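You operate a simulated robot arm through the tools that you are given. There is no shell and no other tool. Be economical: measure what you need, move in short steps, check, and stop when the job is done.

You are at the controls of a simulated robot arm. One attempt, no reset.

Task
Weigh the blue-banded flask, print the reading and rack it as light or dense by the card's limit.
Fine: print on a steady reading with the panes shut; shut the blue pane after.
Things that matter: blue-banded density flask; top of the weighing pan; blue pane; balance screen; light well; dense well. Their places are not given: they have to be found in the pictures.

It is judged by the outcome, as a careful person would: the job done as asked, and still so three seconds after it is handed in. It fails if anything else is knocked over, pushed out of place, dropped, spilled or broken.

Robot
A 7-joint arm with a two-finger parallel gripper, fixed in place. Base frame: the origin is at the foot of the arm, x ahead of it, y to its left, z up; the work surface is at about z = 0.9. Readings come in m, rad, newtons and seconds.
With the tool pointing down near the work surface it reaches from about 0.3 to 0.68 m from the base axis. Its first joint turns from -1.152 to 1.152 rad. Payload 1.57 kg.
The TCP is the grasp point between the finger pads, 0.03 m short of the fingertips. In the tool frame z runs along the fingers and y along their closing line. Largest opening 0.11 m; finger width 0.024, thickness 0.012; the body of the gripper, 0.048 by 0.112 m, starts 0.078 m behind the TCP.
Orientation is told as [roll, pitch, yaw] about the base's x, y, z axes, in that order, counted from this pose: with the fingers straight down and closing along the base's y, the tool's x points along the base's -x, its y along +y and its z along -z.

Tools
- The arm moves only by the tool drive_tool. Its argument "increments" is a list of rows, each a list of 6 numbers: the shift along the tool's x, y, z in units of 200 mm (1.0 is 200 mm), then the turn, a rotation vector about the tool's x, y, z in units of 90 degrees (1.0 is 90 degrees). In form: [[dx, dy, dz, ax, ay, az], ...]. A call has 1 to 8 rows; each row is the pose to reach, as a shift and turn from the pose commanded when the call began, along the tool's axes at that moment. "grip" is the opening, from 0 (shut) to 1 (fully open), set as the call begins (left out, the last holds). A call with a number of a shift or a turn outside -1 to 1 is refused whole. A row lasts 0.2 s, in which the tool goes at most 0.05 m and 0.15 rad; a call with a longer step from one row to the next is refused whole, and so is a gripper value outside its range. A pose out of reach is approached as far as the arm can. The call stops where the force on the tool passes 40 N (or 10 N more than at its start, if that is more) or the arm is blocked; 0.2 s more then pass. The fingers move at their own pace (about 0.108 m/s each) and stop on an object; they squeeze with about 34 N. The grip force told is the motor's: it shows also when the fingers shut on nothing. Time passes only in rows, and 0.2 s behind the last, so rows that repeat a pose let the fingers close. It gives the time, the measured TCP pose, the force on the tool (base axes), the opening and the grip force at its end, in the units of the frame above (readings bear some noise).
- Cameras (640 x 400 px; columns grow to the right, rows downward): "scene" is fixed at [0.15, -0.3767, 1.4159]; the picture's right is [0.91, -0.42, 0.00], its down [-0.19, -0.41, -0.89] and it looks along [0.38, 0.81, -0.46] (base axes); focal length 329 px, centre (320, 200). "wrist" rides on the gripper at [-0.036, 0, -0.08] in the tool frame; the picture's right is [0.00, -1.00, 0.00], its down [0.97, 0.00, -0.24] and it looks along [0.24, 0.00, 0.97] (tool axes); focal length 218 px, centre (320, 200).
- capture(camera): a new picture of that camera. The clock stands still meanwhile.
- pixel_to_xyz(camera, pixels): there is no depth. For up to 12 entries [column, row, z] of the newest picture of that camera ("zoom" is the newest enlarged one), the place [x, y] in the base frame at which the ray of that pixel passes the height z, good to about 0.002 m. The clock stands still meanwhile.
- enlarge(camera, box): a new picture of the part [left, top, right, bottom] of that camera's present view, enlarged. The clock stands still meanwhile.
- sign_off(): hands the job in; it is judged then, once.

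Go step by step. Measure first, check grasps and placings, and put right what went wrong. The budget is 80 turns and 54 pictures, counting those below and the enlarged ones. Unless the task says otherwise, let go and move clear before handing in, and close with one line.

The tools are called after ">>>" as name(argument=value, ...) on one line, values as JSON. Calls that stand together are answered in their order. drive_tool: Moves the arm, as the interface text tells. Its arguments: {"type":"object","properties":{"increments":{"type":"array","items":{"type":"array","items":{"type":"number"}}},"grip":{"type":"number"}},"required":["increments"]} The other tools are called the same way: capture (camera) takes a picture; pixel_to_xyz (camera, pixels) gives the place at which the rays of pixels pass given heights; enlarge (camera, box) takes an enlarged picture of a part of a camera's view; sign_off () hands the job in.

At the start:

```text
t: 0.0
tcp_pos: [0.3265, 0.1563, 1.2917]
tool_rot: [-0.001, -0.001, 0.0]
force: [0.1, 0.7, 0.6]
gripper_width: 0.1098
grasp_force: 0.0
```

scene: 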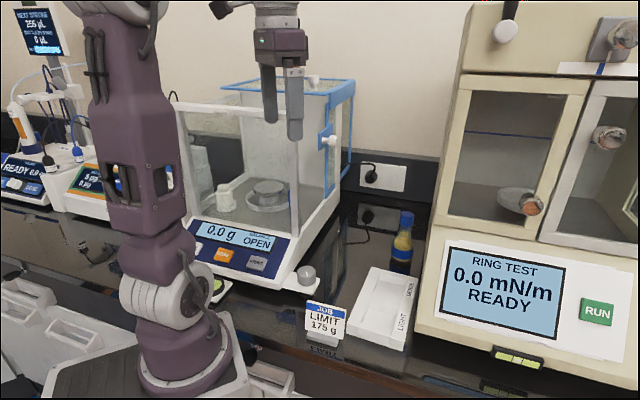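
wrist: 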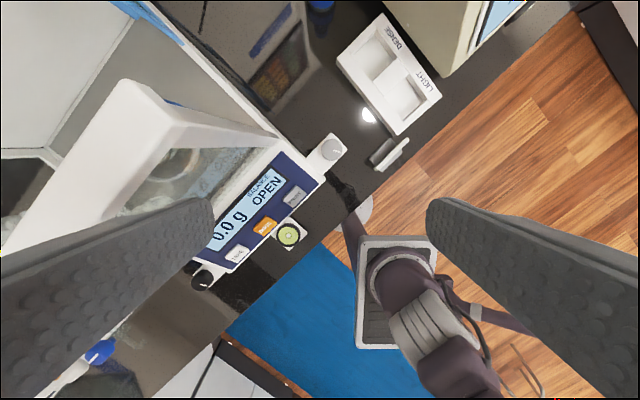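

The scene shows the balance at about (265,200), the blue-banded flask at about (402,240), the two-well rack at about (385,310) and a card reading LIMIT 175 g. I'll enlarge these parts.

>>> enlarge(camera="scene", box=[170, 60, 370, 185])

>>> enlarge(camera="scene", box=[180, 180, 440, 360])

>>> enlarge(camera="wrist", box=[180, 0, 460, 280])

```text
3.20 times, centred on (270, 122) of scene
```

zoom: 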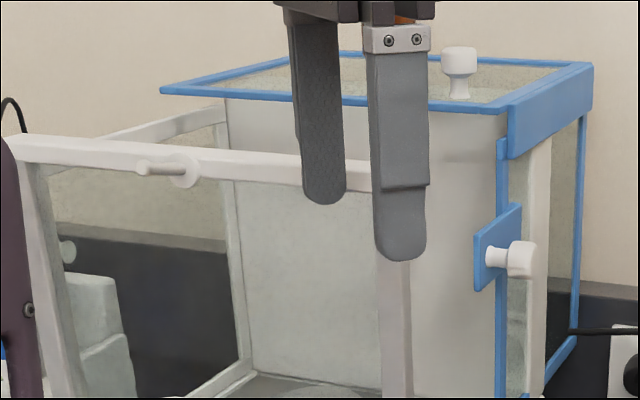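

```text
2.22 times, centred on (310, 270) of scene
```

zoom: 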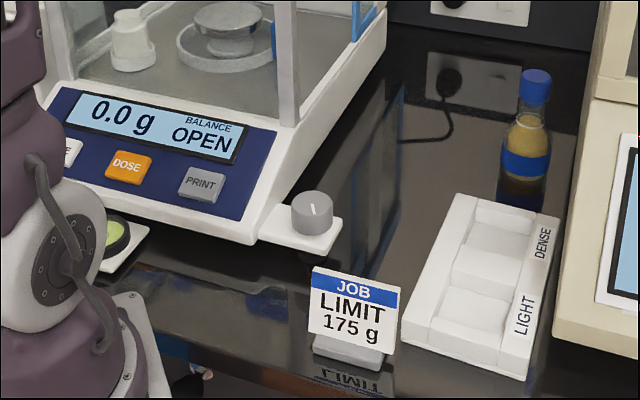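

```text
1.43 times, centred on (320, 140) of wrist
```

zoom: 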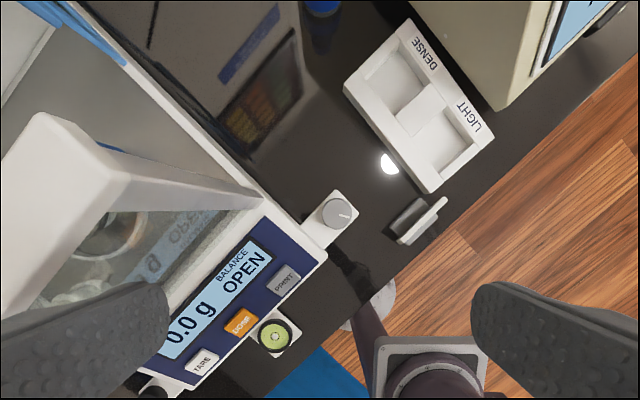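

The blue pane seems to be an L-shaped slider (top and right side) pushed to the rear; the screen says OPEN. I'll locate key points.

>>> pixel_to_xyz(camera="scene", pixels=[[402, 270, 0.9], [405, 215, 1.0], [268, 190, 0.97], [305, 283, 0.93], [331, 140, 1.1], [314, 78, 1.2], [322, 340, 0.9], [371, 341, 0.9], [411, 348, 0.93], [370, 270, 0.93], [415, 275, 0.93], [256, 262, 0.93]])

>>> pixel_to_xyz(camera="wrist", pixels=[[320, 5, 1.0], [332, 149, 0.95], [294, 196, 0.93], [265, 227, 0.93], [288, 235, 0.91], [384, 14, 0.93], [336, 55, 0.93], [440, 97, 0.93], [397, 135, 0.93], [375, 60, 0.92], [407, 100, 0.92], [390, 153, 0.93]])

```text
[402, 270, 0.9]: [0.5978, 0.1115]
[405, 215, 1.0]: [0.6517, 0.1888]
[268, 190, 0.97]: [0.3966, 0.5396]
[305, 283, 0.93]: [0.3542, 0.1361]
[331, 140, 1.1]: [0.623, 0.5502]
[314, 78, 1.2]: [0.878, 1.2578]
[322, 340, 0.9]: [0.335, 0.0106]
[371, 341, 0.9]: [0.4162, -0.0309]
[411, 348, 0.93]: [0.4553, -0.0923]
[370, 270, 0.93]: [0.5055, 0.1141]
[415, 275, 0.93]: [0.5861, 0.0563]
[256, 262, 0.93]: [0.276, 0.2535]
```

```text
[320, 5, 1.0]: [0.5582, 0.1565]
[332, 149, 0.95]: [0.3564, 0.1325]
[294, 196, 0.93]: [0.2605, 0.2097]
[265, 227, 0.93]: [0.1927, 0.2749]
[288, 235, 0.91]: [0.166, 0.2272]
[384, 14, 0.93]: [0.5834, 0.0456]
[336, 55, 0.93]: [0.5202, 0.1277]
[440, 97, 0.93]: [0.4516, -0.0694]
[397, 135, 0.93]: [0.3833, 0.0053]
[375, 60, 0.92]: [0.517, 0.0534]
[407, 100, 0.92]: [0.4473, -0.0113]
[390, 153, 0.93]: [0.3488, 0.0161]
```

The flask stands near (0.60, 0.14) by cross-checking both views. I'll move out over that side for a clean wrist view.

>>> drive_tool(increments=[[-0.24, 0, 0, 0, 0, 0], [-0.48, 0, 0, 0, 0, 0], [-0.72, 0, 0, 0, 0, 0], [-0.95, 0, 0, 0, 0, 0], [-0.95, 0, 0, 0, 0, 0]])

>>> capture(camera="wrist")

>>> capture(camera="scene")

```text
t: 0.4
tcp_pos: [0.3599, 0.1563, 1.2919]
tool_rot: [-0.003, 0.025, 0.028]
force: [-17.8, -4.4, 8.3]
gripper_width: 0.1058
grasp_force: 0.1
stopped in row 2: the force on the tool passed its limit (the readings are from after the stop); the commanded pose is now the measured one
```

```text
48 pictures are left
```

wrist: 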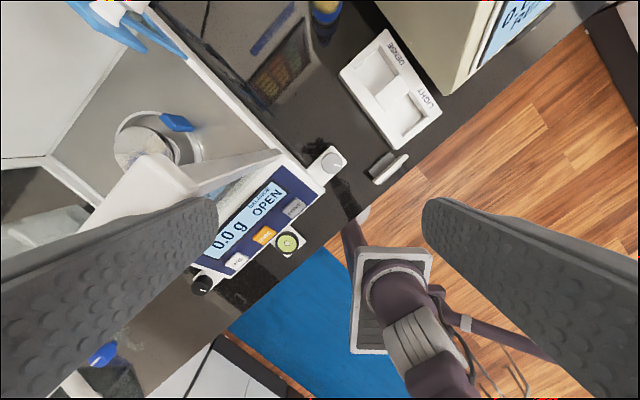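

```text
47 pictures are left
```

scene: 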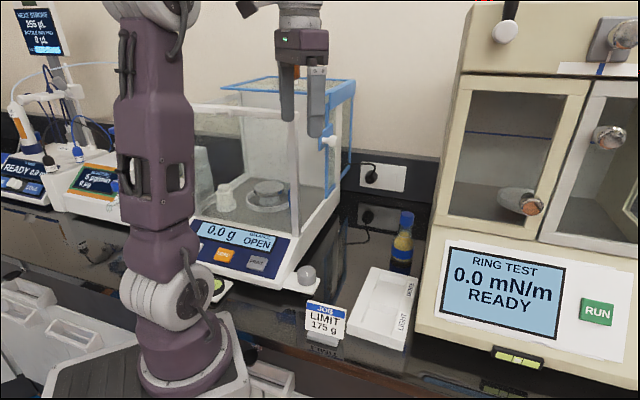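

The left finger ran against the balance's front frame corner (force -18 N in x); the screen's place at (256,243) looks unmoved. I'll back off, level the tool and climb before passing.

>>> drive_tool(increments=[[0.15, 0, 0, 0, 0.016, 0.018], [0.15, -0.1, -0.2, 0, 0.016, 0.018], [0.15, -0.3, -0.4, 0, 0.016, 0.018], [0.15, -0.5, -0.5, 0, 0.016, 0.018], [0.15, -0.5, -0.5, 0, 0.016, 0.018]])

>>> capture(camera="scene")

>>> capture(camera="wrist")

```text
refused: row 3 steps farther than a row can; nothing moved
```

```text
46 pictures are left
```

scene: 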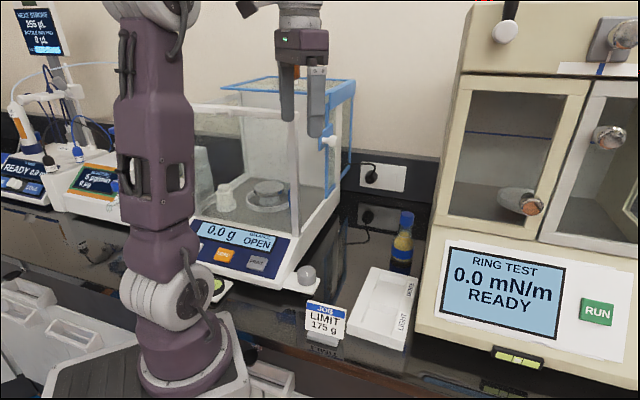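

```text
45 pictures are left
```

wrist: 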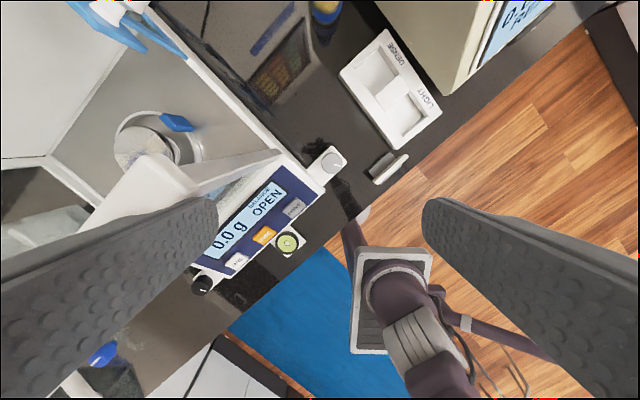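

The call was refused for step size and nothing moved. I'll repeat with shorter rows.

>>> drive_tool(increments=[[0.12, 0, 0, 0, 0.016, 0.018], [0.15, -0.1, -0.2, 0, 0.016, 0.018], [0.15, -0.25, -0.35, 0, 0.016, 0.018], [0.15, -0.4, -0.5, 0, 0.016, 0.018], [0.15, -0.55, -0.5, 0, 0.016, 0.018], [0.15, -0.55, -0.5, 0, 0.016, 0.018]])

>>> capture(camera="wrist")

```text
t: 1.8
tcp_pos: [0.333, 0.0472, 1.3378]
tool_rot: [-0.002, 0.047, -0.003]
force: [0.5, -1.0, -0.4]
gripper_width: 0.1104
grasp_force: 0.1
out of reach, approached as far as the arm can: row 3, 4, 5, 6
```

```text
44 pictures are left
```

wrist: 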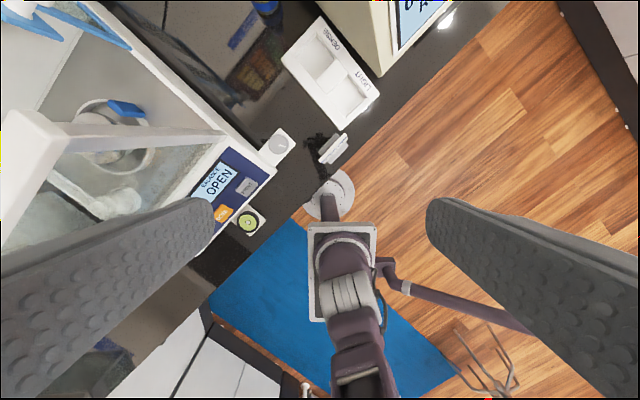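

The arm is clear of the balance at (0.333, 0.047) with the pan and its blue marker now visible at (125,108). I'll level the tool and reach forward towards the flask, staying to the right of the frame.

>>> drive_tool(increments=[[0, 0, 0.15, 0, -0.03, 0], [-0.15, 0, 0.3, 0, -0.03, 0], [-0.35, 0, 0.4, 0, -0.03, 0], [-0.55, 0, 0.45, 0, -0.03, 0], [-0.75, 0, 0.45, 0, -0.03, 0], [-0.85, 0, 0.45, 0, -0.03, 0], [-0.85, 0, 0.45, 0, -0.03, 0]])

>>> capture(camera="wrist")

>>> capture(camera="scene")

```text
t: 3.4
tcp_pos: [0.498, 0.0465, 1.2415]
tool_rot: [-0.003, 0.001, -0.006]
force: [-0.2, -0.1, 0.6]
gripper_width: 0.11
grasp_force: 0.1
```

```text
43 pictures are left
```

wrist: 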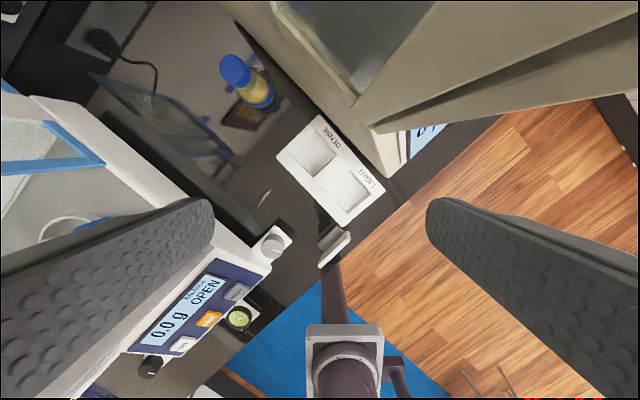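

```text
42 pictures are left
```

scene: 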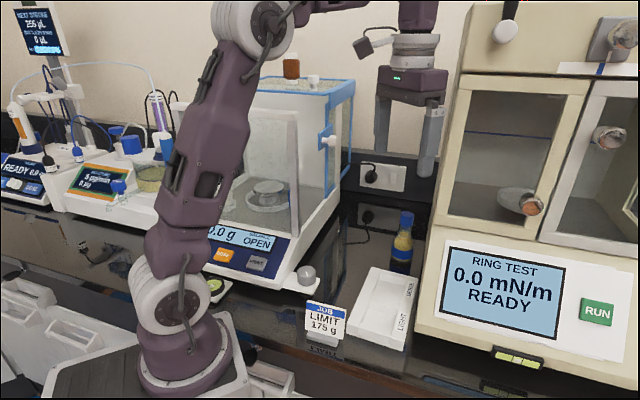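

Now the flask is clear: cap (234,68) and foot near (262,105) in the wrist view. I'll zoom and measure.

>>> enlarge(camera="scene", box=[340, 180, 460, 300])

>>> enlarge(camera="scene", box=[230, 40, 370, 240])

>>> pixel_to_xyz(camera="wrist", pixels=[[233, 66, 1.0], [233, 66, 1.02], [236, 76, 1.0], [268, 100, 0.9], [268, 100, 0.91], [256, 92, 0.95], [320, 155, 0.91], [345, 187, 0.91], [318, 115, 0.93], [276, 155, 0.93], [386, 187, 0.93], [345, 227, 0.93]])

>>> pixel_to_xyz(camera="scene", pixels=[[406, 213, 1.0], [406, 213, 1.02], [402, 245, 0.94], [402, 245, 0.95], [400, 272, 0.9]])

```text
3.33 times, centred on (400, 240) of scene
```

zoom: 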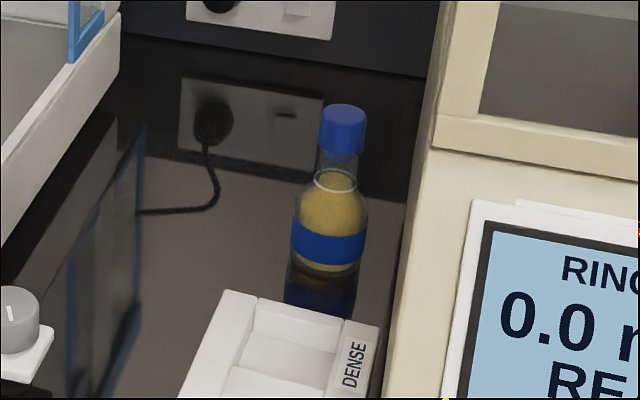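

```text
2.00 times, centred on (300, 140) of scene
```

zoom: 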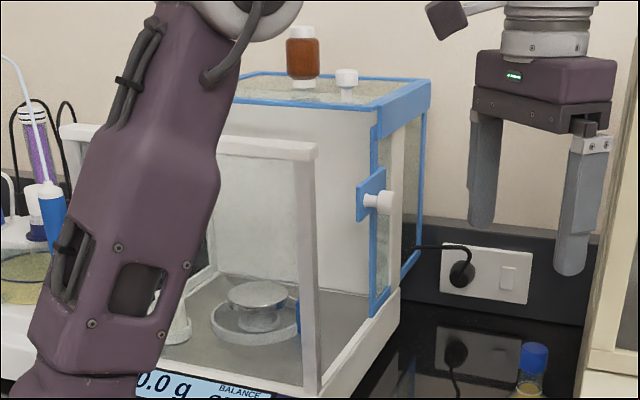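

```text
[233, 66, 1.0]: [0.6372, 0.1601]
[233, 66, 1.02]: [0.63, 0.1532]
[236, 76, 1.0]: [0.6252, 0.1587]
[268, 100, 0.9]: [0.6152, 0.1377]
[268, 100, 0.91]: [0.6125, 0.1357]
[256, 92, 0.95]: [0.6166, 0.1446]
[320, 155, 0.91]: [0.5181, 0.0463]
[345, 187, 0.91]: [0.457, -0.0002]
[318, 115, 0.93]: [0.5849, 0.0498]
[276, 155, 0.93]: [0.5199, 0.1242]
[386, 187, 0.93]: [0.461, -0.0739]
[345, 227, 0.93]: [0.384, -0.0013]
```

```text
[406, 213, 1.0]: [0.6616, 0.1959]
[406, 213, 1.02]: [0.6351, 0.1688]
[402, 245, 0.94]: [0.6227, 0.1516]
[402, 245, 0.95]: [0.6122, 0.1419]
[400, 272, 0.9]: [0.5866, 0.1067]
```

The flask's cap top is at about (0.625, 0.151, 1.03) and its body about 0.056 wide. An amber bottle stands atop the balance near (291,66), so I need a careful look at it. I'll yaw the hand so the camera faces the balance.

>>> drive_tool(increments=[[0, 0, -0.05, 0, 0, 0.09], [0, 0, -0.1, 0, 0, 0.18], [0, 0, -0.15, 0, 0, 0.27], [0, 0, -0.2, 0, 0, 0.36], [0, 0, -0.25, 0, 0, 0.433], [0, 0, -0.25, 0, 0, 0.433]])

>>> capture(camera="wrist")

```text
t: 4.8
tcp_pos: [0.4997, 0.0458, 1.29]
tool_rot: [-0.003, -0.001, -0.689]
force: [-0.8, 0.0, -0.7]
gripper_width: 0.11
grasp_force: 0.0
```

```text
39 pictures are left
```

wrist: 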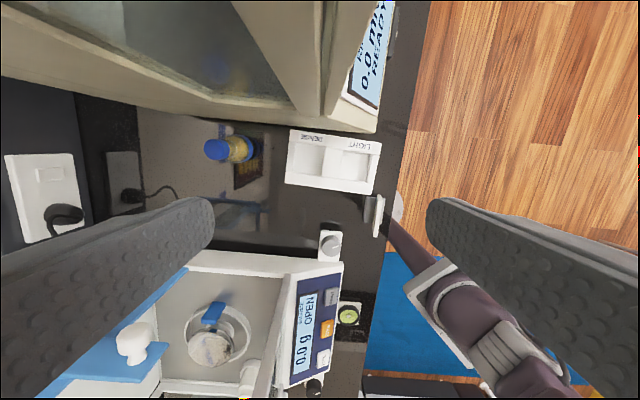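

The view is now aligned with the balance: pan (210,348), blue tab and knob (137,342). I'll shift along its depth and tilt towards it for a fuller view.

>>> drive_tool(increments=[[0, 0.15, 0, 0, 0.07, 0], [0, 0.3, 0, 0, 0.14, 0], [0, 0.45, 0, 0, 0.2, 0], [0, 0.5, 0, 0, 0.25, 0], [0, 0.5, 0, 0, 0.25, 0]])

>>> capture(camera="wrist")

>>> capture(camera="scene")

```text
t: 6.0
tcp_pos: [0.4898, 0.1134, 1.2351]
tool_rot: [-0.003, 0.327, -0.688]
force: [0.6, -0.2, -0.3]
gripper_width: 0.1103
grasp_force: 0.1
out of reach, approached as far as the arm can: row 1, 2, 3, 4, 5
```

```text
38 pictures are left
```

wrist: 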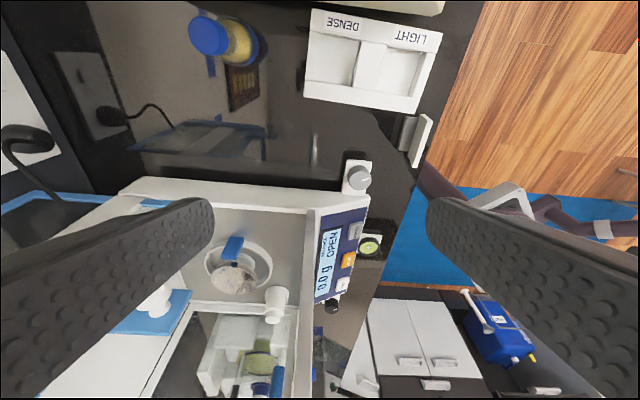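

```text
37 pictures are left
```

scene: 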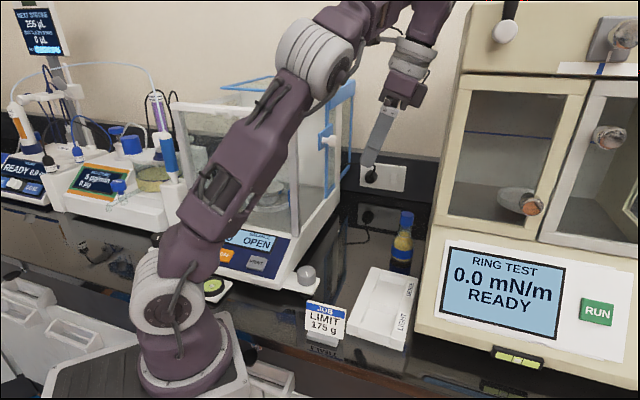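

Pan shows at (232,280), the opening lies between the front frame and the blue tab. I'll measure the rays to triangulate the pan.

>>> enlarge(camera="wrist", box=[90, 170, 370, 345])

>>> pixel_to_xyz(camera="wrist", pixels=[[232, 280, 0.95], [232, 280, 1.0], [274, 305, 1.0], [314, 209, 0.95], [140, 184, 0.95], [354, 231, 0.93], [348, 259, 0.93], [370, 245, 0.91], [357, 178, 0.94]])

>>> pixel_to_xyz(camera="scene", pixels=[[268, 186, 0.95], [268, 186, 1.0], [331, 140, 1.05], [331, 140, 1.1], [331, 140, 1.15], [291, 112, 1.15], [291, 112, 1.2], [291, 112, 1.25]])

```text
2.29 times, centred on (230, 258) of wrist
```

zoom: 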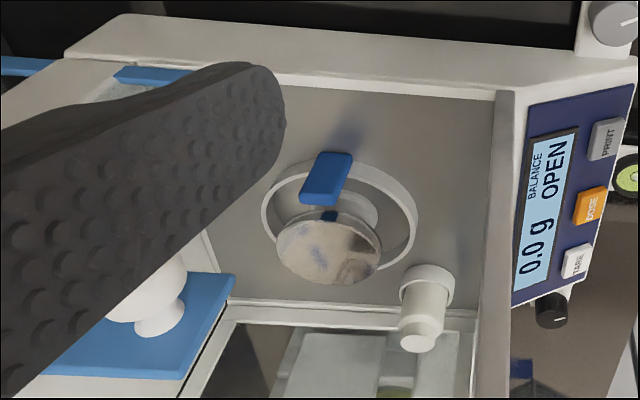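

```text
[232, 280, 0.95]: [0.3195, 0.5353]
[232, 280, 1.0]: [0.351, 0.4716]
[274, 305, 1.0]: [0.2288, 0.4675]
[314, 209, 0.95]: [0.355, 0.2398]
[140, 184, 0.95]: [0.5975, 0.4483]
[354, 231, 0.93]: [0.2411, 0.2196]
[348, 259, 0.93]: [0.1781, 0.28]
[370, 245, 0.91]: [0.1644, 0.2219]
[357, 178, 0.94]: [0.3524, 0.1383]
```

```text
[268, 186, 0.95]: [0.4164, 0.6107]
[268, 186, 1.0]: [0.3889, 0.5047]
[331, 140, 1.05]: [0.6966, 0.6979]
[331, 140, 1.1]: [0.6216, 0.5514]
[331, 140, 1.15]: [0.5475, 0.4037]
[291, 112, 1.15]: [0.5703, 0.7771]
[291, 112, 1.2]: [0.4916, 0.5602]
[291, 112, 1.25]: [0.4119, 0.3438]
```

Triangulating gives the pan top at about (0.371, 0.438, 1.03), the frame corner near (0.366, 0.22, 1.28) and the opening facing right. I'll level the tool, then turn to yaw about +0.78 for entering sideways.

>>> drive_tool(increments=[[0, 0, 0, 0, -0.09, 0], [0, 0, 0, 0, -0.18, 0], [0, 0, 0, 0, -0.208, 0], [0, 0, 0, 0, -0.208, 0]])

>>> pixel_to_xyz(camera="scene", pixels=[[288, 197, 1.03], [288, 197, 1.05], [288, 197, 1.07], [417, 335, 0.9], [437, 213, 0.9]])

>>> capture(camera="wrist")

```text
t: 7.0
tcp_pos: [0.4899, 0.114, 1.238]
tool_rot: [-0.005, -0.003, -0.686]
force: [0.2, -0.2, 0.3]
gripper_width: 0.1102
grasp_force: 0.1
```

```text
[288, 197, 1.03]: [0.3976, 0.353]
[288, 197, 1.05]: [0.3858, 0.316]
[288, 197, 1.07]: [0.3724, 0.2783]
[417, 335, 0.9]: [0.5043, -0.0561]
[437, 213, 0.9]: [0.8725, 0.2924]
```

```text
35 pictures are left
```

wrist: 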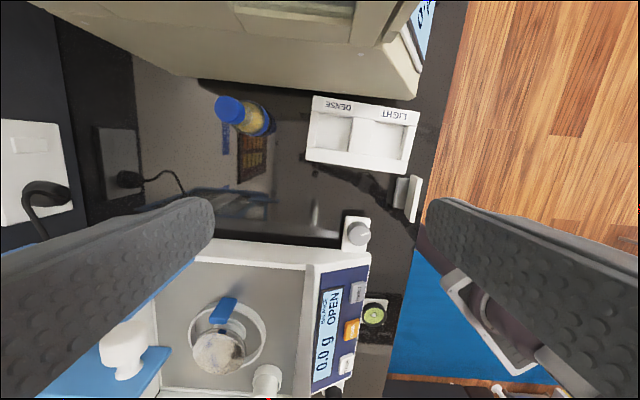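

The flask stands clear of the ring tester here (cap (229,108), foot (266,125), tester edge near (265,82)). I'll measure these and the blue tab with its knob at (125,350).

>>> pixel_to_xyz(camera="wrist", pixels=[[229, 108, 1.03], [266, 124, 0.9], [265, 82, 0.9], [265, 82, 1.0], [222, 352, 1.03], [229, 312, 1.06], [229, 312, 1.04], [125, 350, 1.15], [125, 350, 1.25], [172, 349, 1.15], [172, 349, 1.25]])

>>> enlarge(camera="wrist", box=[60, 240, 300, 400])

```text
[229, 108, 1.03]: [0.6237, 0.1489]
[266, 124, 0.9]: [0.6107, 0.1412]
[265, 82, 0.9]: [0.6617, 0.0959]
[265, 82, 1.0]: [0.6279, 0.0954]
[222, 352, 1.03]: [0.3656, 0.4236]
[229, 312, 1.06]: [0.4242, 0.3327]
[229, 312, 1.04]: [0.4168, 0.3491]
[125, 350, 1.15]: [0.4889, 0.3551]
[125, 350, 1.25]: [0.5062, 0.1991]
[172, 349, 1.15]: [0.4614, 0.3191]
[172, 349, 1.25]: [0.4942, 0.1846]
```

```text
2.50 times, centred on (180, 320) of wrist
```

zoom: 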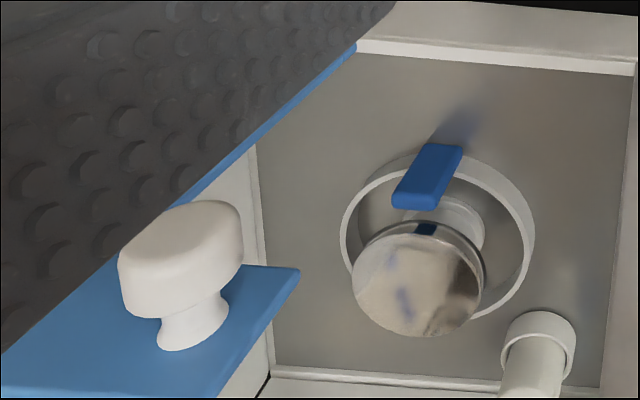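

The tab's lower front corner sits near (0.46, 0.32), so I must enter between it and the front post, then move deeper to the pan. I'll check the top pane's front edge and post rays.

>>> pixel_to_xyz(camera="scene", pixels=[[330, 94, 1.24], [330, 94, 1.28], [258, 90, 1.28], [355, 82, 1.28], [258, 90, 1.24], [328, 194, 0.96], [300, 236, 0.96], [350, 162, 0.96], [301, 228, 0.96], [329, 190, 0.96], [288, 118, 1.28], [177, 104, 1.28]])

>>> enlarge(camera="scene", box=[270, 60, 370, 160])

```text
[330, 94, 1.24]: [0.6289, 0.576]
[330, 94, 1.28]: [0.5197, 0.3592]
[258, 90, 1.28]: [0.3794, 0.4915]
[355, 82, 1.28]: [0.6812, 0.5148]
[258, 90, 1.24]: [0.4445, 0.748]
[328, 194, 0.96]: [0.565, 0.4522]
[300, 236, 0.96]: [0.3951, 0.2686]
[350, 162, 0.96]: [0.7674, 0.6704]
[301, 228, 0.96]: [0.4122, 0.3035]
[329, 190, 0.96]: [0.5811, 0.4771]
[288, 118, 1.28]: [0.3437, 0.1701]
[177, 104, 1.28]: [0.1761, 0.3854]
```

```text
4.00 times, centred on (320, 110) of scene
```

zoom: 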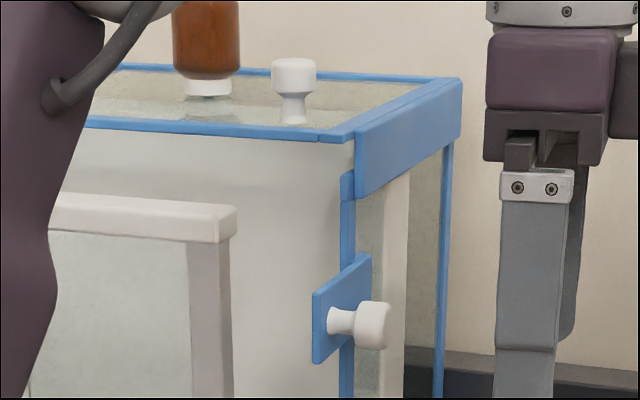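

The top pane's front edge is at depth ~0.2 behind the front frame, and the pan sits at ~0.15, so I will lean the hand back slightly. First I'll yaw to +0.785 in two calls with the fingers narrowed.

>>> drive_tool(increments=[[0, 0, 0, 0, 0, -0.09], [0, 0, 0, 0, 0, -0.18], [0, 0, 0, 0, 0, -0.27], [0, 0, 0, 0, 0, -0.36], [0, 0, 0, 0, 0, -0.45], [0, 0, 0, 0, 0, -0.54], [0, 0, 0, 0, 0, -0.63], [0, 0, 0, 0, 0, -0.72]], grip=0.6)

>>> drive_tool(increments=[[0, 0, 0, 0, 0, -0.09], [0, 0, 0, 0, 0, -0.216], [0, 0, 0, 0, 0, -0.216]])

```text
t: 8.8
tcp_pos: [0.4899, 0.1141, 1.2387]
tool_rot: [-0.004, 0.001, 0.449]
force: [-0.7, -0.4, 0.2]
gripper_width: 0.0657
grasp_force: 0.1
```

```text
refused: row 2 steps farther than a row can; nothing moved
```

Yaw is 0.449; I'll finish the turn in shorter rows.

>>> drive_tool(increments=[[0, 0, 0, 0, 0, -0.08], [0, 0, 0, 0, 0, -0.16], [0, 0, 0, 0, 0, -0.214], [0, 0, 0, 0, 0, -0.214]])

>>> drive_tool(increments=[[0, 0, 0, 0, -0.08, 0], [0, 0, 0, 0, -0.16, 0], [0, 0, 0, 0, -0.16, 0]])

>>> capture(camera="wrist")

```text
t: 9.8
tcp_pos: [0.4874, 0.1136, 1.2395]
tool_rot: [-0.002, 0.003, 0.784]
force: [0.5, 0.2, 1.0]
gripper_width: 0.066
grasp_force: 0.0
```

```text
t: 10.6
tcp_pos: [0.4886, 0.1135, 1.2394]
tool_rot: [-0.004, -0.249, 0.781]
force: [0.2, 0.7, -0.4]
gripper_width: 0.0662
grasp_force: 0.2
```

```text
32 pictures are left
```

wrist: 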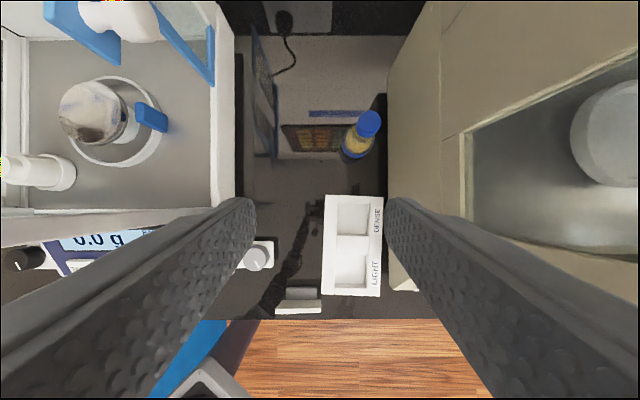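

A well-aligned view: flask cap (369,121), foot (356,152), pan (92,112), rack wells (353,217) and (351,262). I'll refine positions from it.

>>> pixel_to_xyz(camera="wrist", pixels=[[369, 121, 1.03], [357, 148, 0.9], [357, 148, 0.91], [92, 112, 1.03], [92, 112, 1.04], [353, 217, 0.91], [351, 262, 0.91], [387, 150, 0.9], [387, 200, 0.9], [237, 190, 0.96], [217, 60, 1.28], [150, 118, 1.02]])

>>> enlarge(camera="wrist", box=[300, 90, 420, 310])

>>> enlarge(camera="wrist", box=[0, 0, 260, 240])

```text
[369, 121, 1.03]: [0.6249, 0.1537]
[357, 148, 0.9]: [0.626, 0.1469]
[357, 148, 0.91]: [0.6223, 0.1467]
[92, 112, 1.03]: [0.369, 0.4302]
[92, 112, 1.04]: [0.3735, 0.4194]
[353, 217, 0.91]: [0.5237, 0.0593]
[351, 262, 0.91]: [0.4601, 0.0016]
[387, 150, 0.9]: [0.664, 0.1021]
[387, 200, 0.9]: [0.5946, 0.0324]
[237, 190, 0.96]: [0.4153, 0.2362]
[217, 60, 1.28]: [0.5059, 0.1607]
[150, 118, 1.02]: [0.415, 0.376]
```

```text
1.82 times, centred on (360, 200) of wrist
```

zoom: 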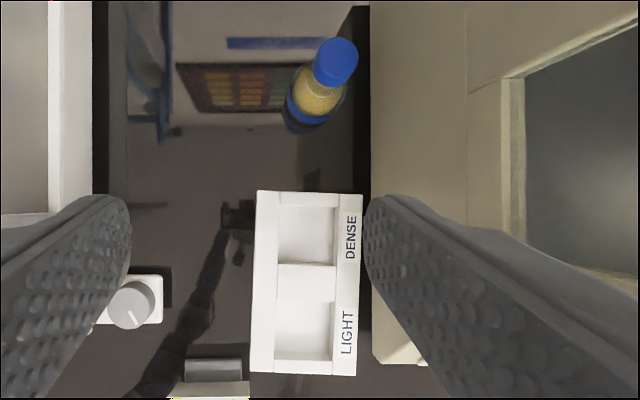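

```text
1.67 times, centred on (130, 120) of wrist
```

zoom: 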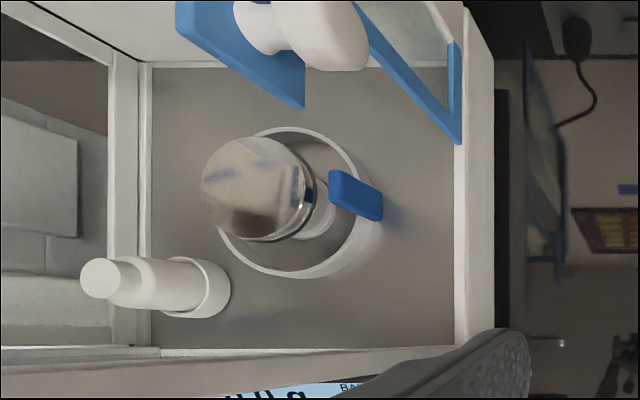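

Flask axis (0.625, 0.150); tester face about 61 mm away. I'll come down to just above the cap, biased 4 mm away from the tester.

>>> drive_tool(increments=[[-0.085, -0.066, 0.165, 0, 0, 0], [-0.17, -0.132, 0.33, 0, 0, 0], [-0.254, -0.198, 0.494, 0, 0, 0], [-0.338, -0.264, 0.659, 0, 0, 0], [-0.4225, -0.33, 0.824, 0, 0, 0], [-0.4225, -0.33, 0.824, 0, 0, 0]])

>>> capture(camera="wrist")

>>> capture(camera="scene")

```text
t: 12.0
tcp_pos: [0.6232, 0.1534, 1.101]
tool_rot: [0.0, -0.248, 0.784]
force: [-15.5, 5.9, 2.5]
gripper_width: 0.0663
grasp_force: 0.1
```

```text
29 pictures are left
```

wrist: 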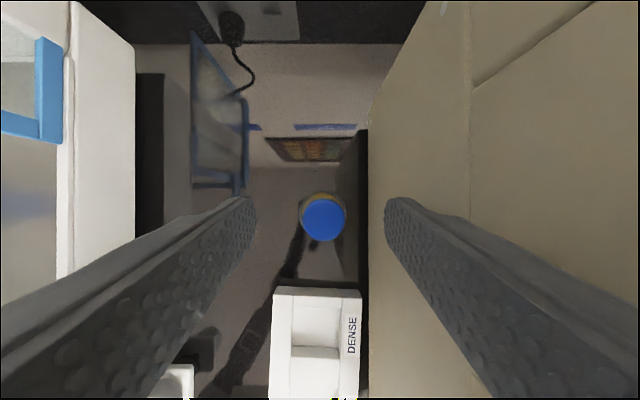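

```text
28 pictures are left
```

scene: 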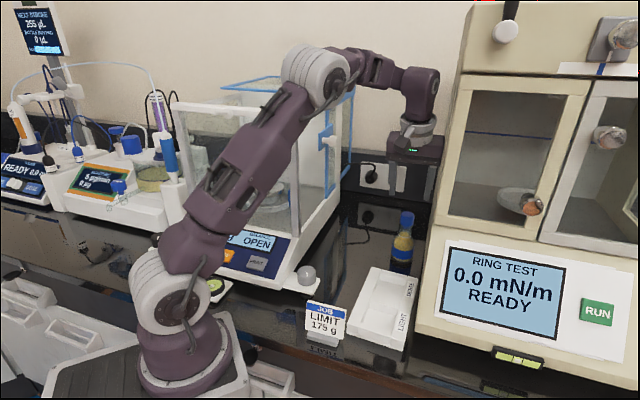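

The cap is centred between the fingers at (323,218), but the force (-15.5, 5.9) N shows the hand presses on the tester's side. I'll back off, rise, and turn 90° so the thin side of the hand faces the tester.

>>> drive_tool(increments=[[0, 0.1, 0, 0, 0, 0], [-0.037, 0.2, -0.145, 0, 0, 0], [-0.074, 0.3, -0.29, 0, 0, 0], [-0.111, 0.3, -0.435, 0, 0, 0], [-0.148, 0.3, -0.58, 0, 0, 0], [-0.148, 0.3, -0.58, 0, 0, 0]])

>>> drive_tool(increments=[[0, 0, 0, 0.022, 0, 0.087], [0, 0, 0, 0.044, 0, 0.174], [0, 0, 0, 0.066, 0, 0.262], [0, 0, 0, 0.089, 0, 0.349], [0, 0, 0, 0.111, 0, 0.436], [0, 0, 0, 0.133, 0, 0.523], [0, 0, 0, 0.155, 0, 0.61], [0, 0, 0, 0.155, 0, 0.61]])

```text
t: 13.4
tcp_pos: [0.5791, 0.1934, 1.2207]
tool_rot: [0.0, -0.248, 0.783]
force: [0.3, 0.7, -0.1]
gripper_width: 0.0659
grasp_force: 0.1
```

```text
t: 15.2
tcp_pos: [0.58, 0.1958, 1.2197]
tool_rot: [-0.002, -0.252, -0.207]
force: [1.0, 0.5, -0.3]
gripper_width: 0.0659
grasp_force: 0.0
```

Force is back to zero. I'll finish the turn to yaw -0.785.

>>> drive_tool(increments=[[0, 0, 0, 0.022, 0, 0.087], [0, 0, 0, 0.044, 0, 0.174], [0, 0, 0, 0.066, 0, 0.262], [0, 0, 0, 0.09, 0, 0.357], [0, 0, 0, 0.09, 0, 0.357]])

>>> capture(camera="wrist")

```text
refused: row 4 steps farther than a row can; nothing moved
```

```text
27 pictures are left
```

wrist: 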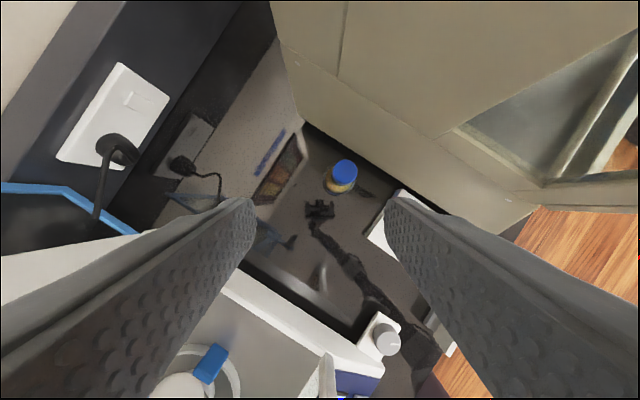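

Refused for one slightly long row; I'll repeat it with five steps.

>>> drive_tool(increments=[[0, 0, 0, 0.018, 0, 0.072], [0, 0, 0, 0.036, 0, 0.143], [0, 0, 0, 0.054, 0, 0.214], [0, 0, 0, 0.072, 0, 0.286], [0, 0, 0, 0.09, 0, 0.357], [0, 0, 0, 0.09, 0, 0.357]])

```text
t: 16.6
tcp_pos: [0.578, 0.1956, 1.2194]
tool_rot: [-0.006, -0.25, -0.756]
force: [0.8, -0.3, -1.0]
gripper_width: 0.066
grasp_force: 0.0
```

Yaw is -0.756 with the lean kept. I'll come down above the cap.

>>> drive_tool(increments=[[-0.039, 0, 0.176, 0, 0, 0], [-0.078, 0, 0.352, 0, 0, 0], [-0.117, 0, 0.528, 0, 0, 0], [-0.155, 0, 0.705, 0, 0, 0], [-0.155, 0, 0.705, 0, 0, 0]])

>>> capture(camera="wrist")

```text
t: 17.8
tcp_pos: [0.6264, 0.1503, 1.089]
tool_rot: [-0.001, -0.25, -0.786]
force: [-0.5, 0.0, -0.2]
gripper_width: 0.0658
grasp_force: 0.1
```

```text
26 pictures are left
```

wrist: 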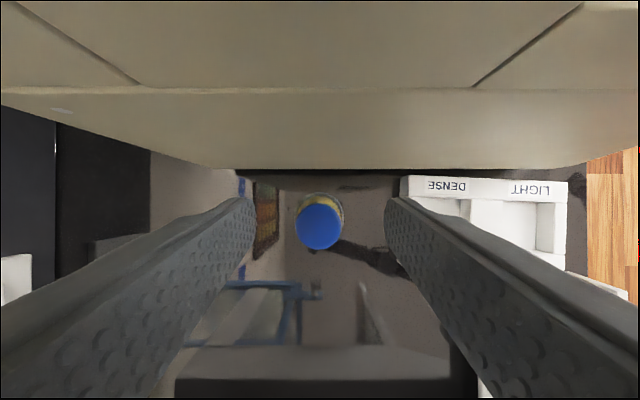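

No contact and the cap (319,226) is centred between the fingers. I'll check its place once more.

>>> pixel_to_xyz(camera="wrist", pixels=[[319, 226, 1.03], [319, 226, 1.025]])

```text
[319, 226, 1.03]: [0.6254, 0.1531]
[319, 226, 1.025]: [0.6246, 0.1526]
```

Agreement at (0.625, 0.153). Descending 79 mm straight down, then closing.

>>> drive_tool(increments=[[0.036, 0, 0.127, 0, 0, 0], [0.071, 0, 0.253, 0, 0, 0], [0.107, 0, 0.38, 0, 0, 0], [0.107, 0, 0.38, 0, 0, 0]])

>>> drive_tool(increments=[[0, 0, 0, 0, 0, 0], [0, 0, 0, 0, 0, 0], [0, 0, 0, 0, 0, 0], [0, 0, 0, 0, 0, 0]], grip=0.0)

>>> capture(camera="wrist")

```text
t: 18.8
tcp_pos: [0.6236, 0.1506, 1.0086]
tool_rot: [0.0, -0.248, -0.786]
force: [0.0, 0.9, 0.3]
gripper_width: 0.0659
grasp_force: 0.1
```

```text
t: 19.8
tcp_pos: [0.6227, 0.1499, 1.0096]
tool_rot: [0.0, -0.25, -0.786]
force: [-0.8, 0.8, 0.4]
gripper_width: 0.031
grasp_force: 34.2
```

```text
25 pictures are left
```

wrist: 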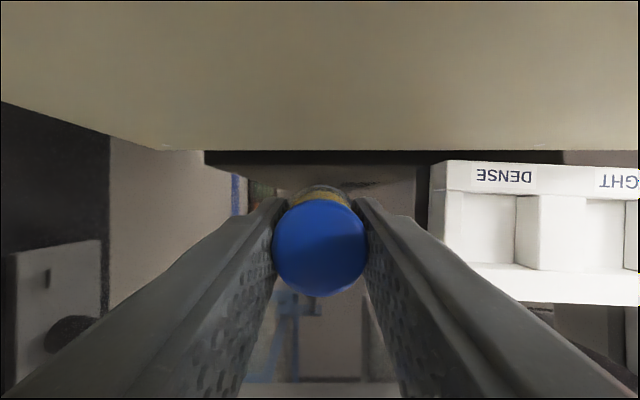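

The cap is held (31 mm, 34 N). I'll lift straight up and then draw away from the tester.

>>> drive_tool(increments=[[-0.05, 0, -0.194, 0, 0, 0], [-0.1, 0, -0.388, 0, 0, 0], [-0.15, 0, -0.58, 0, 0, 0], [-0.13, 0, -0.76, 0, 0, 0], [0.03, 0, -0.886, 0, 0, 0], [0.15, 0, -0.92, 0, 0, 0], [0.15, 0, -0.92, 0, 0, 0]])

>>> capture(camera="scene")

```text
t: 21.4
tcp_pos: [0.5712, 0.2038, 1.1846]
tool_rot: [0.0, -0.251, -0.783]
force: [-0.9, 0.8, -2.0]
gripper_width: 0.0309
grasp_force: 34.1
```

```text
24 pictures are left
```

scene: 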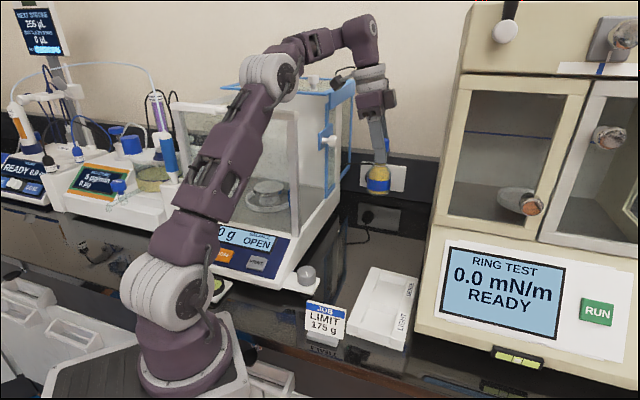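

The flask hangs well clear and upright. I'll turn the hand +90° about the vertical for the side entry.

>>> drive_tool(increments=[[0, 0, 0, -0.022, 0, -0.087], [0, 0, 0, -0.044, 0, -0.174], [0, 0, 0, -0.066, 0, -0.262], [0, 0, 0, -0.089, 0, -0.349], [0, 0, 0, -0.111, 0, -0.436], [0, 0, 0, -0.133, 0, -0.523], [0, 0, 0, -0.155, 0, -0.61], [0, 0, 0, -0.155, 0, -0.61]])

>>> drive_tool(increments=[[0, 0, 0, -0.018, 0, -0.072], [0, 0, 0, -0.036, 0, -0.143], [0, 0, 0, -0.054, 0, -0.214], [0, 0, 0, -0.072, 0, -0.286], [0, 0, 0, -0.09, 0, -0.357], [0, 0, 0, -0.09, 0, -0.357]])

>>> capture(camera="wrist")

```text
t: 23.2
tcp_pos: [0.5707, 0.2036, 1.1843]
tool_rot: [-0.001, -0.25, 0.207]
force: [-0.4, -0.7, -2.0]
gripper_width: 0.0308
grasp_force: 33.4
```

```text
t: 24.6
tcp_pos: [0.571, 0.2018, 1.1831]
tool_rot: [-0.002, -0.249, 0.785]
force: [0.6, -0.6, -2.2]
gripper_width: 0.0311
grasp_force: 34.6
```

```text
23 pictures are left
```

wrist: 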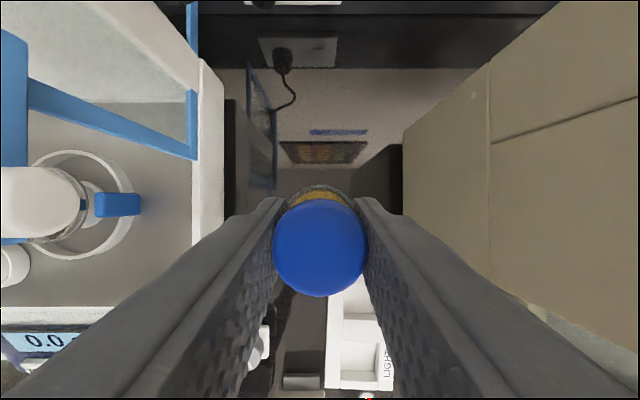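

The knob now shows at (45,203) and the tab edge near (15,240). I'll check their places before entering.

>>> enlarge(camera="wrist", box=[0, 20, 220, 360])

>>> pixel_to_xyz(camera="wrist", pixels=[[70, 205, 1.185], [70, 205, 1.17], [15, 242, 1.15], [15, 242, 1.2], [15, 242, 1.22], [195, 158, 0.97], [140, 80, 1.0]])

```text
1.18 times, centred on (110, 190) of wrist
```

zoom: 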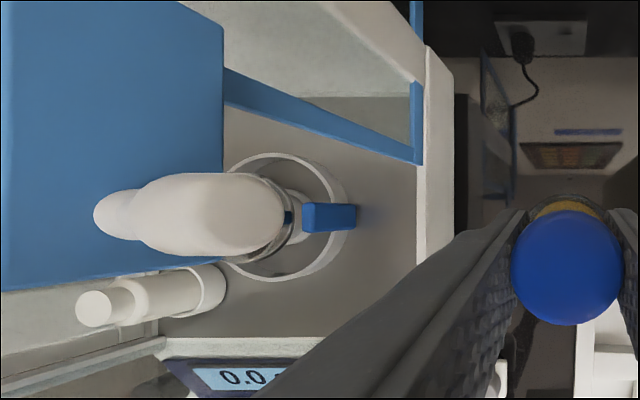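

```text
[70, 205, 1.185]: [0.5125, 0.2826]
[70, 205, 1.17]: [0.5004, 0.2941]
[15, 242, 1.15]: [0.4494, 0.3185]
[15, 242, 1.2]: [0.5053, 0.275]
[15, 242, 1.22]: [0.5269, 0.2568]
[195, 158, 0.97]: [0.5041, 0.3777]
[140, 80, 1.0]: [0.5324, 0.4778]
```

Tab's lower front corner is at depth-coordinate ≈0.545, so a path at 0.508 clears both it and the post. There is also a white bottle left-front in the chamber at zoom (95,310)-(210,292); I'll check it.

>>> pixel_to_xyz(camera="zoom", pixels=[[208, 292, 0.97], [95, 310, 1.03], [95, 310, 1.05], [95, 310, 1.07], [240, 345, 0.97], [270, 215, 1.03]])

>>> pixel_to_xyz(camera="scene", pixels=[[226, 187, 1.03], [226, 187, 1.05], [226, 187, 1.07], [227, 210, 0.98]])

```text
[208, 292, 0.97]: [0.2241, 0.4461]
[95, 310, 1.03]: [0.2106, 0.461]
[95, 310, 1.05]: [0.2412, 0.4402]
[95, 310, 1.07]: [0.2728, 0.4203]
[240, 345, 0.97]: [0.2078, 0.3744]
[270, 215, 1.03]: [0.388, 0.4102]
```

```text
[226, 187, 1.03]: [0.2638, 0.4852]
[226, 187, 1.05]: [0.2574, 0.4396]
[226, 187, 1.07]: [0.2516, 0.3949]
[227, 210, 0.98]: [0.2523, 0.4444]
```

The bottle at (0.248, 0.44) with top 1.05 leaves about 45 mm to the flask. I'll move to depth 0.508 and begin the sideways entry.

>>> drive_tool(increments=[[0.198, 0, 0.006, 0, 0, 0], [0.198, 0.15, 0.006, 0, 0, 0], [0.198, 0.3, 0.006, 0, 0, 0], [0.198, 0.45, 0.006, 0, 0, 0], [0.198, 0.6, 0.006, 0, 0, 0], [0.198, 0.7, 0.006, 0, 0, 0], [0.198, 0.7, 0.006, 0, 0, 0]])

>>> capture(camera="scene")

>>> capture(camera="wrist")

```text
t: 26.2
tcp_pos: [0.4456, 0.276, 1.1715]
tool_rot: [-0.003, -0.25, 0.782]
force: [-0.1, 0.3, -1.3]
gripper_width: 0.0311
grasp_force: 34.2
```

```text
21 pictures are left
```

scene: 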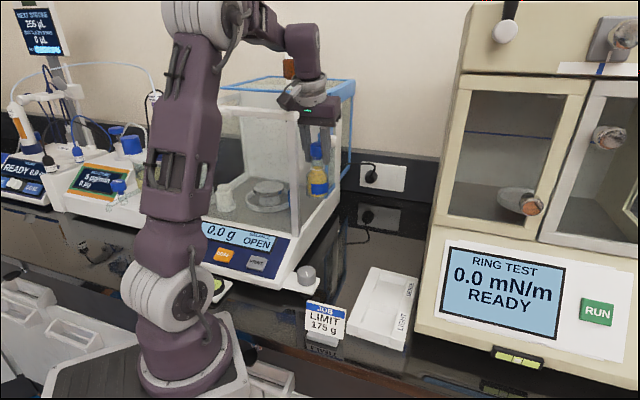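

```text
20 pictures are left
```

wrist: 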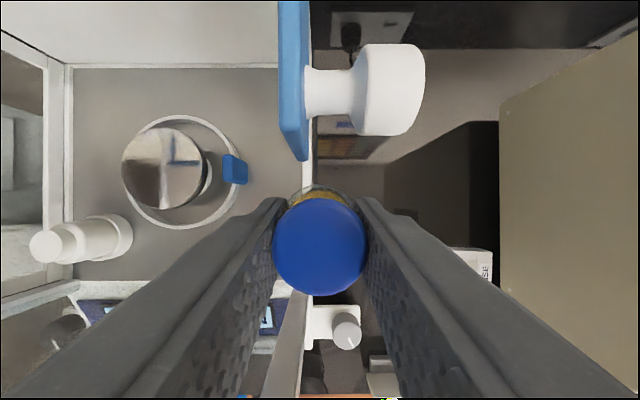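

Clear on both sides: the tab and knob (300-420,100) lie behind, the post in front. I'll read the pan centre (162,168) and proceed.

>>> pixel_to_xyz(camera="wrist", pixels=[[163, 168, 1.03], [163, 168, 1.035], [236, 168, 1.02], [305, 160, 1.15]])

>>> drive_tool(increments=[[0, 0.15, 0, 0, 0, 0], [0, 0.3, 0, 0, 0, 0], [0, 0.45, 0, 0, 0, 0], [0, 0.6, 0, 0, 0, 0], [0, 0.7, 0, 0, 0, 0], [0, 0.7, 0, 0, 0, 0]])

>>> capture(camera="wrist")

```text
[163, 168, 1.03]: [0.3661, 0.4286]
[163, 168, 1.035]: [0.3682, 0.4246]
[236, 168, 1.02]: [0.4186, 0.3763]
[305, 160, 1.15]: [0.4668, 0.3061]
```

```text
t: 27.6
tcp_pos: [0.3479, 0.3764, 1.1718]
tool_rot: [-0.003, -0.249, 0.783]
force: [-0.3, -0.3, -1.4]
gripper_width: 0.031
grasp_force: 33.8
```

```text
19 pictures are left
```

wrist: 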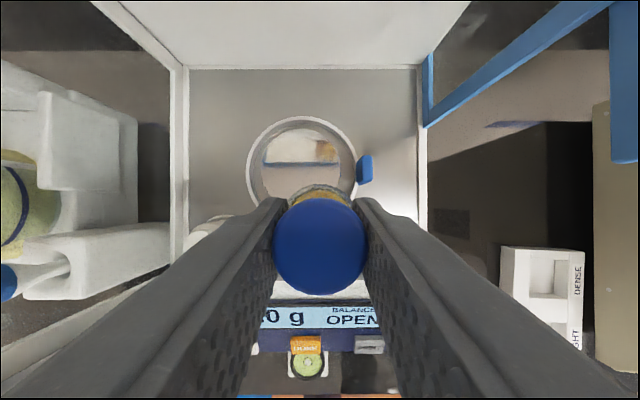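

Inside with no contact; the pan ring shows at (302,165). I'll move 50 mm deeper and 23 mm left to hover over the pan.

>>> drive_tool(increments=[[0, 0.113, 0, 0, 0, 0], [-0.08, 0.113, 0.02, 0, 0, 0], [-0.16, 0.113, 0.04, 0, 0, 0], [-0.24, 0.113, 0.061, 0, 0, 0], [-0.24, 0.113, 0.061, 0, 0, 0]])

>>> enlarge(camera="scene", box=[210, 90, 350, 230])

>>> capture(camera="wrist")

```text
t: 28.8
tcp_pos: [0.3677, 0.4282, 1.1708]
tool_rot: [-0.004, -0.248, 0.781]
force: [-0.3, 0.0, -3.0]
gripper_width: 0.031
grasp_force: 34.0
```

```text
2.86 times, centred on (280, 160) of scene
```

zoom: 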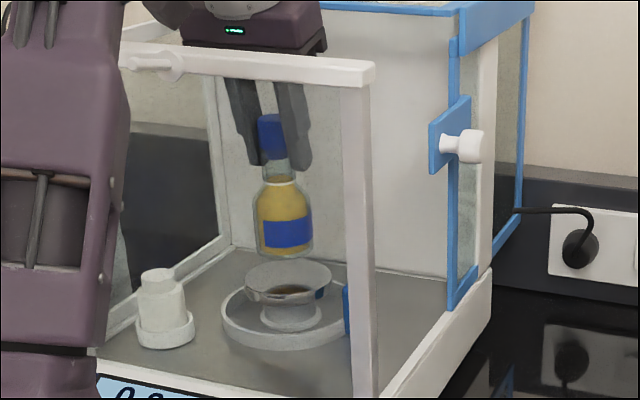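

```text
17 pictures are left
```

wrist: 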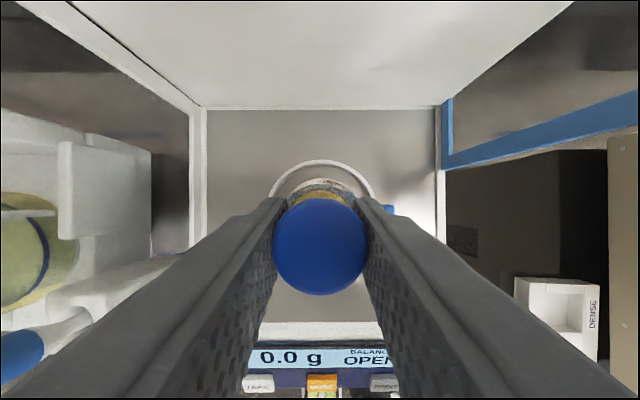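

The flask is centred over the pan. I'll lower 24 mm and watch for contact.

>>> drive_tool(increments=[[0.01, 0, 0.039, 0, 0, 0], [0.02, 0, 0.078, 0, 0, 0], [0.03, 0, 0.116, 0, 0, 0], [0.03, 0, 0.116, 0, 0, 0]])

>>> enlarge(camera="scene", box=[200, 130, 340, 250])

```text
t: 29.5
tcp_pos: [0.3692, 0.4284, 1.161]
tool_rot: [0.0, -0.262, 0.778]
force: [2.9, 5.6, 3.5]
gripper_width: 0.0312
grasp_force: 33.4
stopped in row 3: the force on the tool passed its limit (the readings are from after the stop); the commanded pose is now the measured one
```

```text
3.33 times, centred on (270, 190) of scene
```

zoom: 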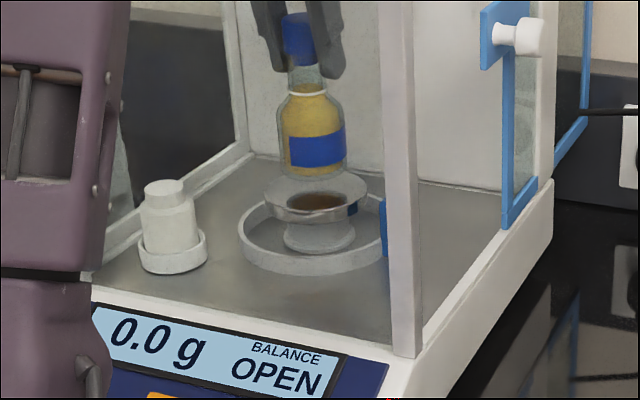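

Contact came early (TCP 1.161, force +5.6 N in y) while the screen still shows 0.0, so something above is touching the frame rather than the flask the pan. I'll back up a little and look at the hand and beam.

>>> drive_tool(increments=[[-0.012, 0, -0.04, 0, 0.008, 0], [-0.012, 0, -0.04, 0, 0.008, 0]])

>>> enlarge(camera="scene", box=[170, 40, 350, 150])

```text
t: 30.1
tcp_pos: [0.3678, 0.4253, 1.1688]
tool_rot: [0.002, -0.248, 0.777]
force: [-0.3, 0.5, -1.4]
gripper_width: 0.0311
grasp_force: 33.9
```

```text
3.56 times, centred on (260, 95) of scene
```

zoom: 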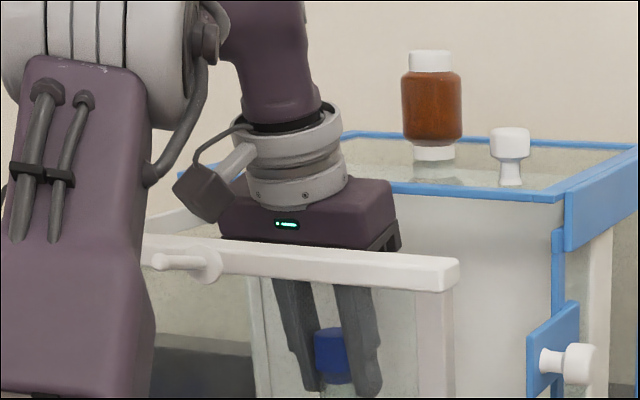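

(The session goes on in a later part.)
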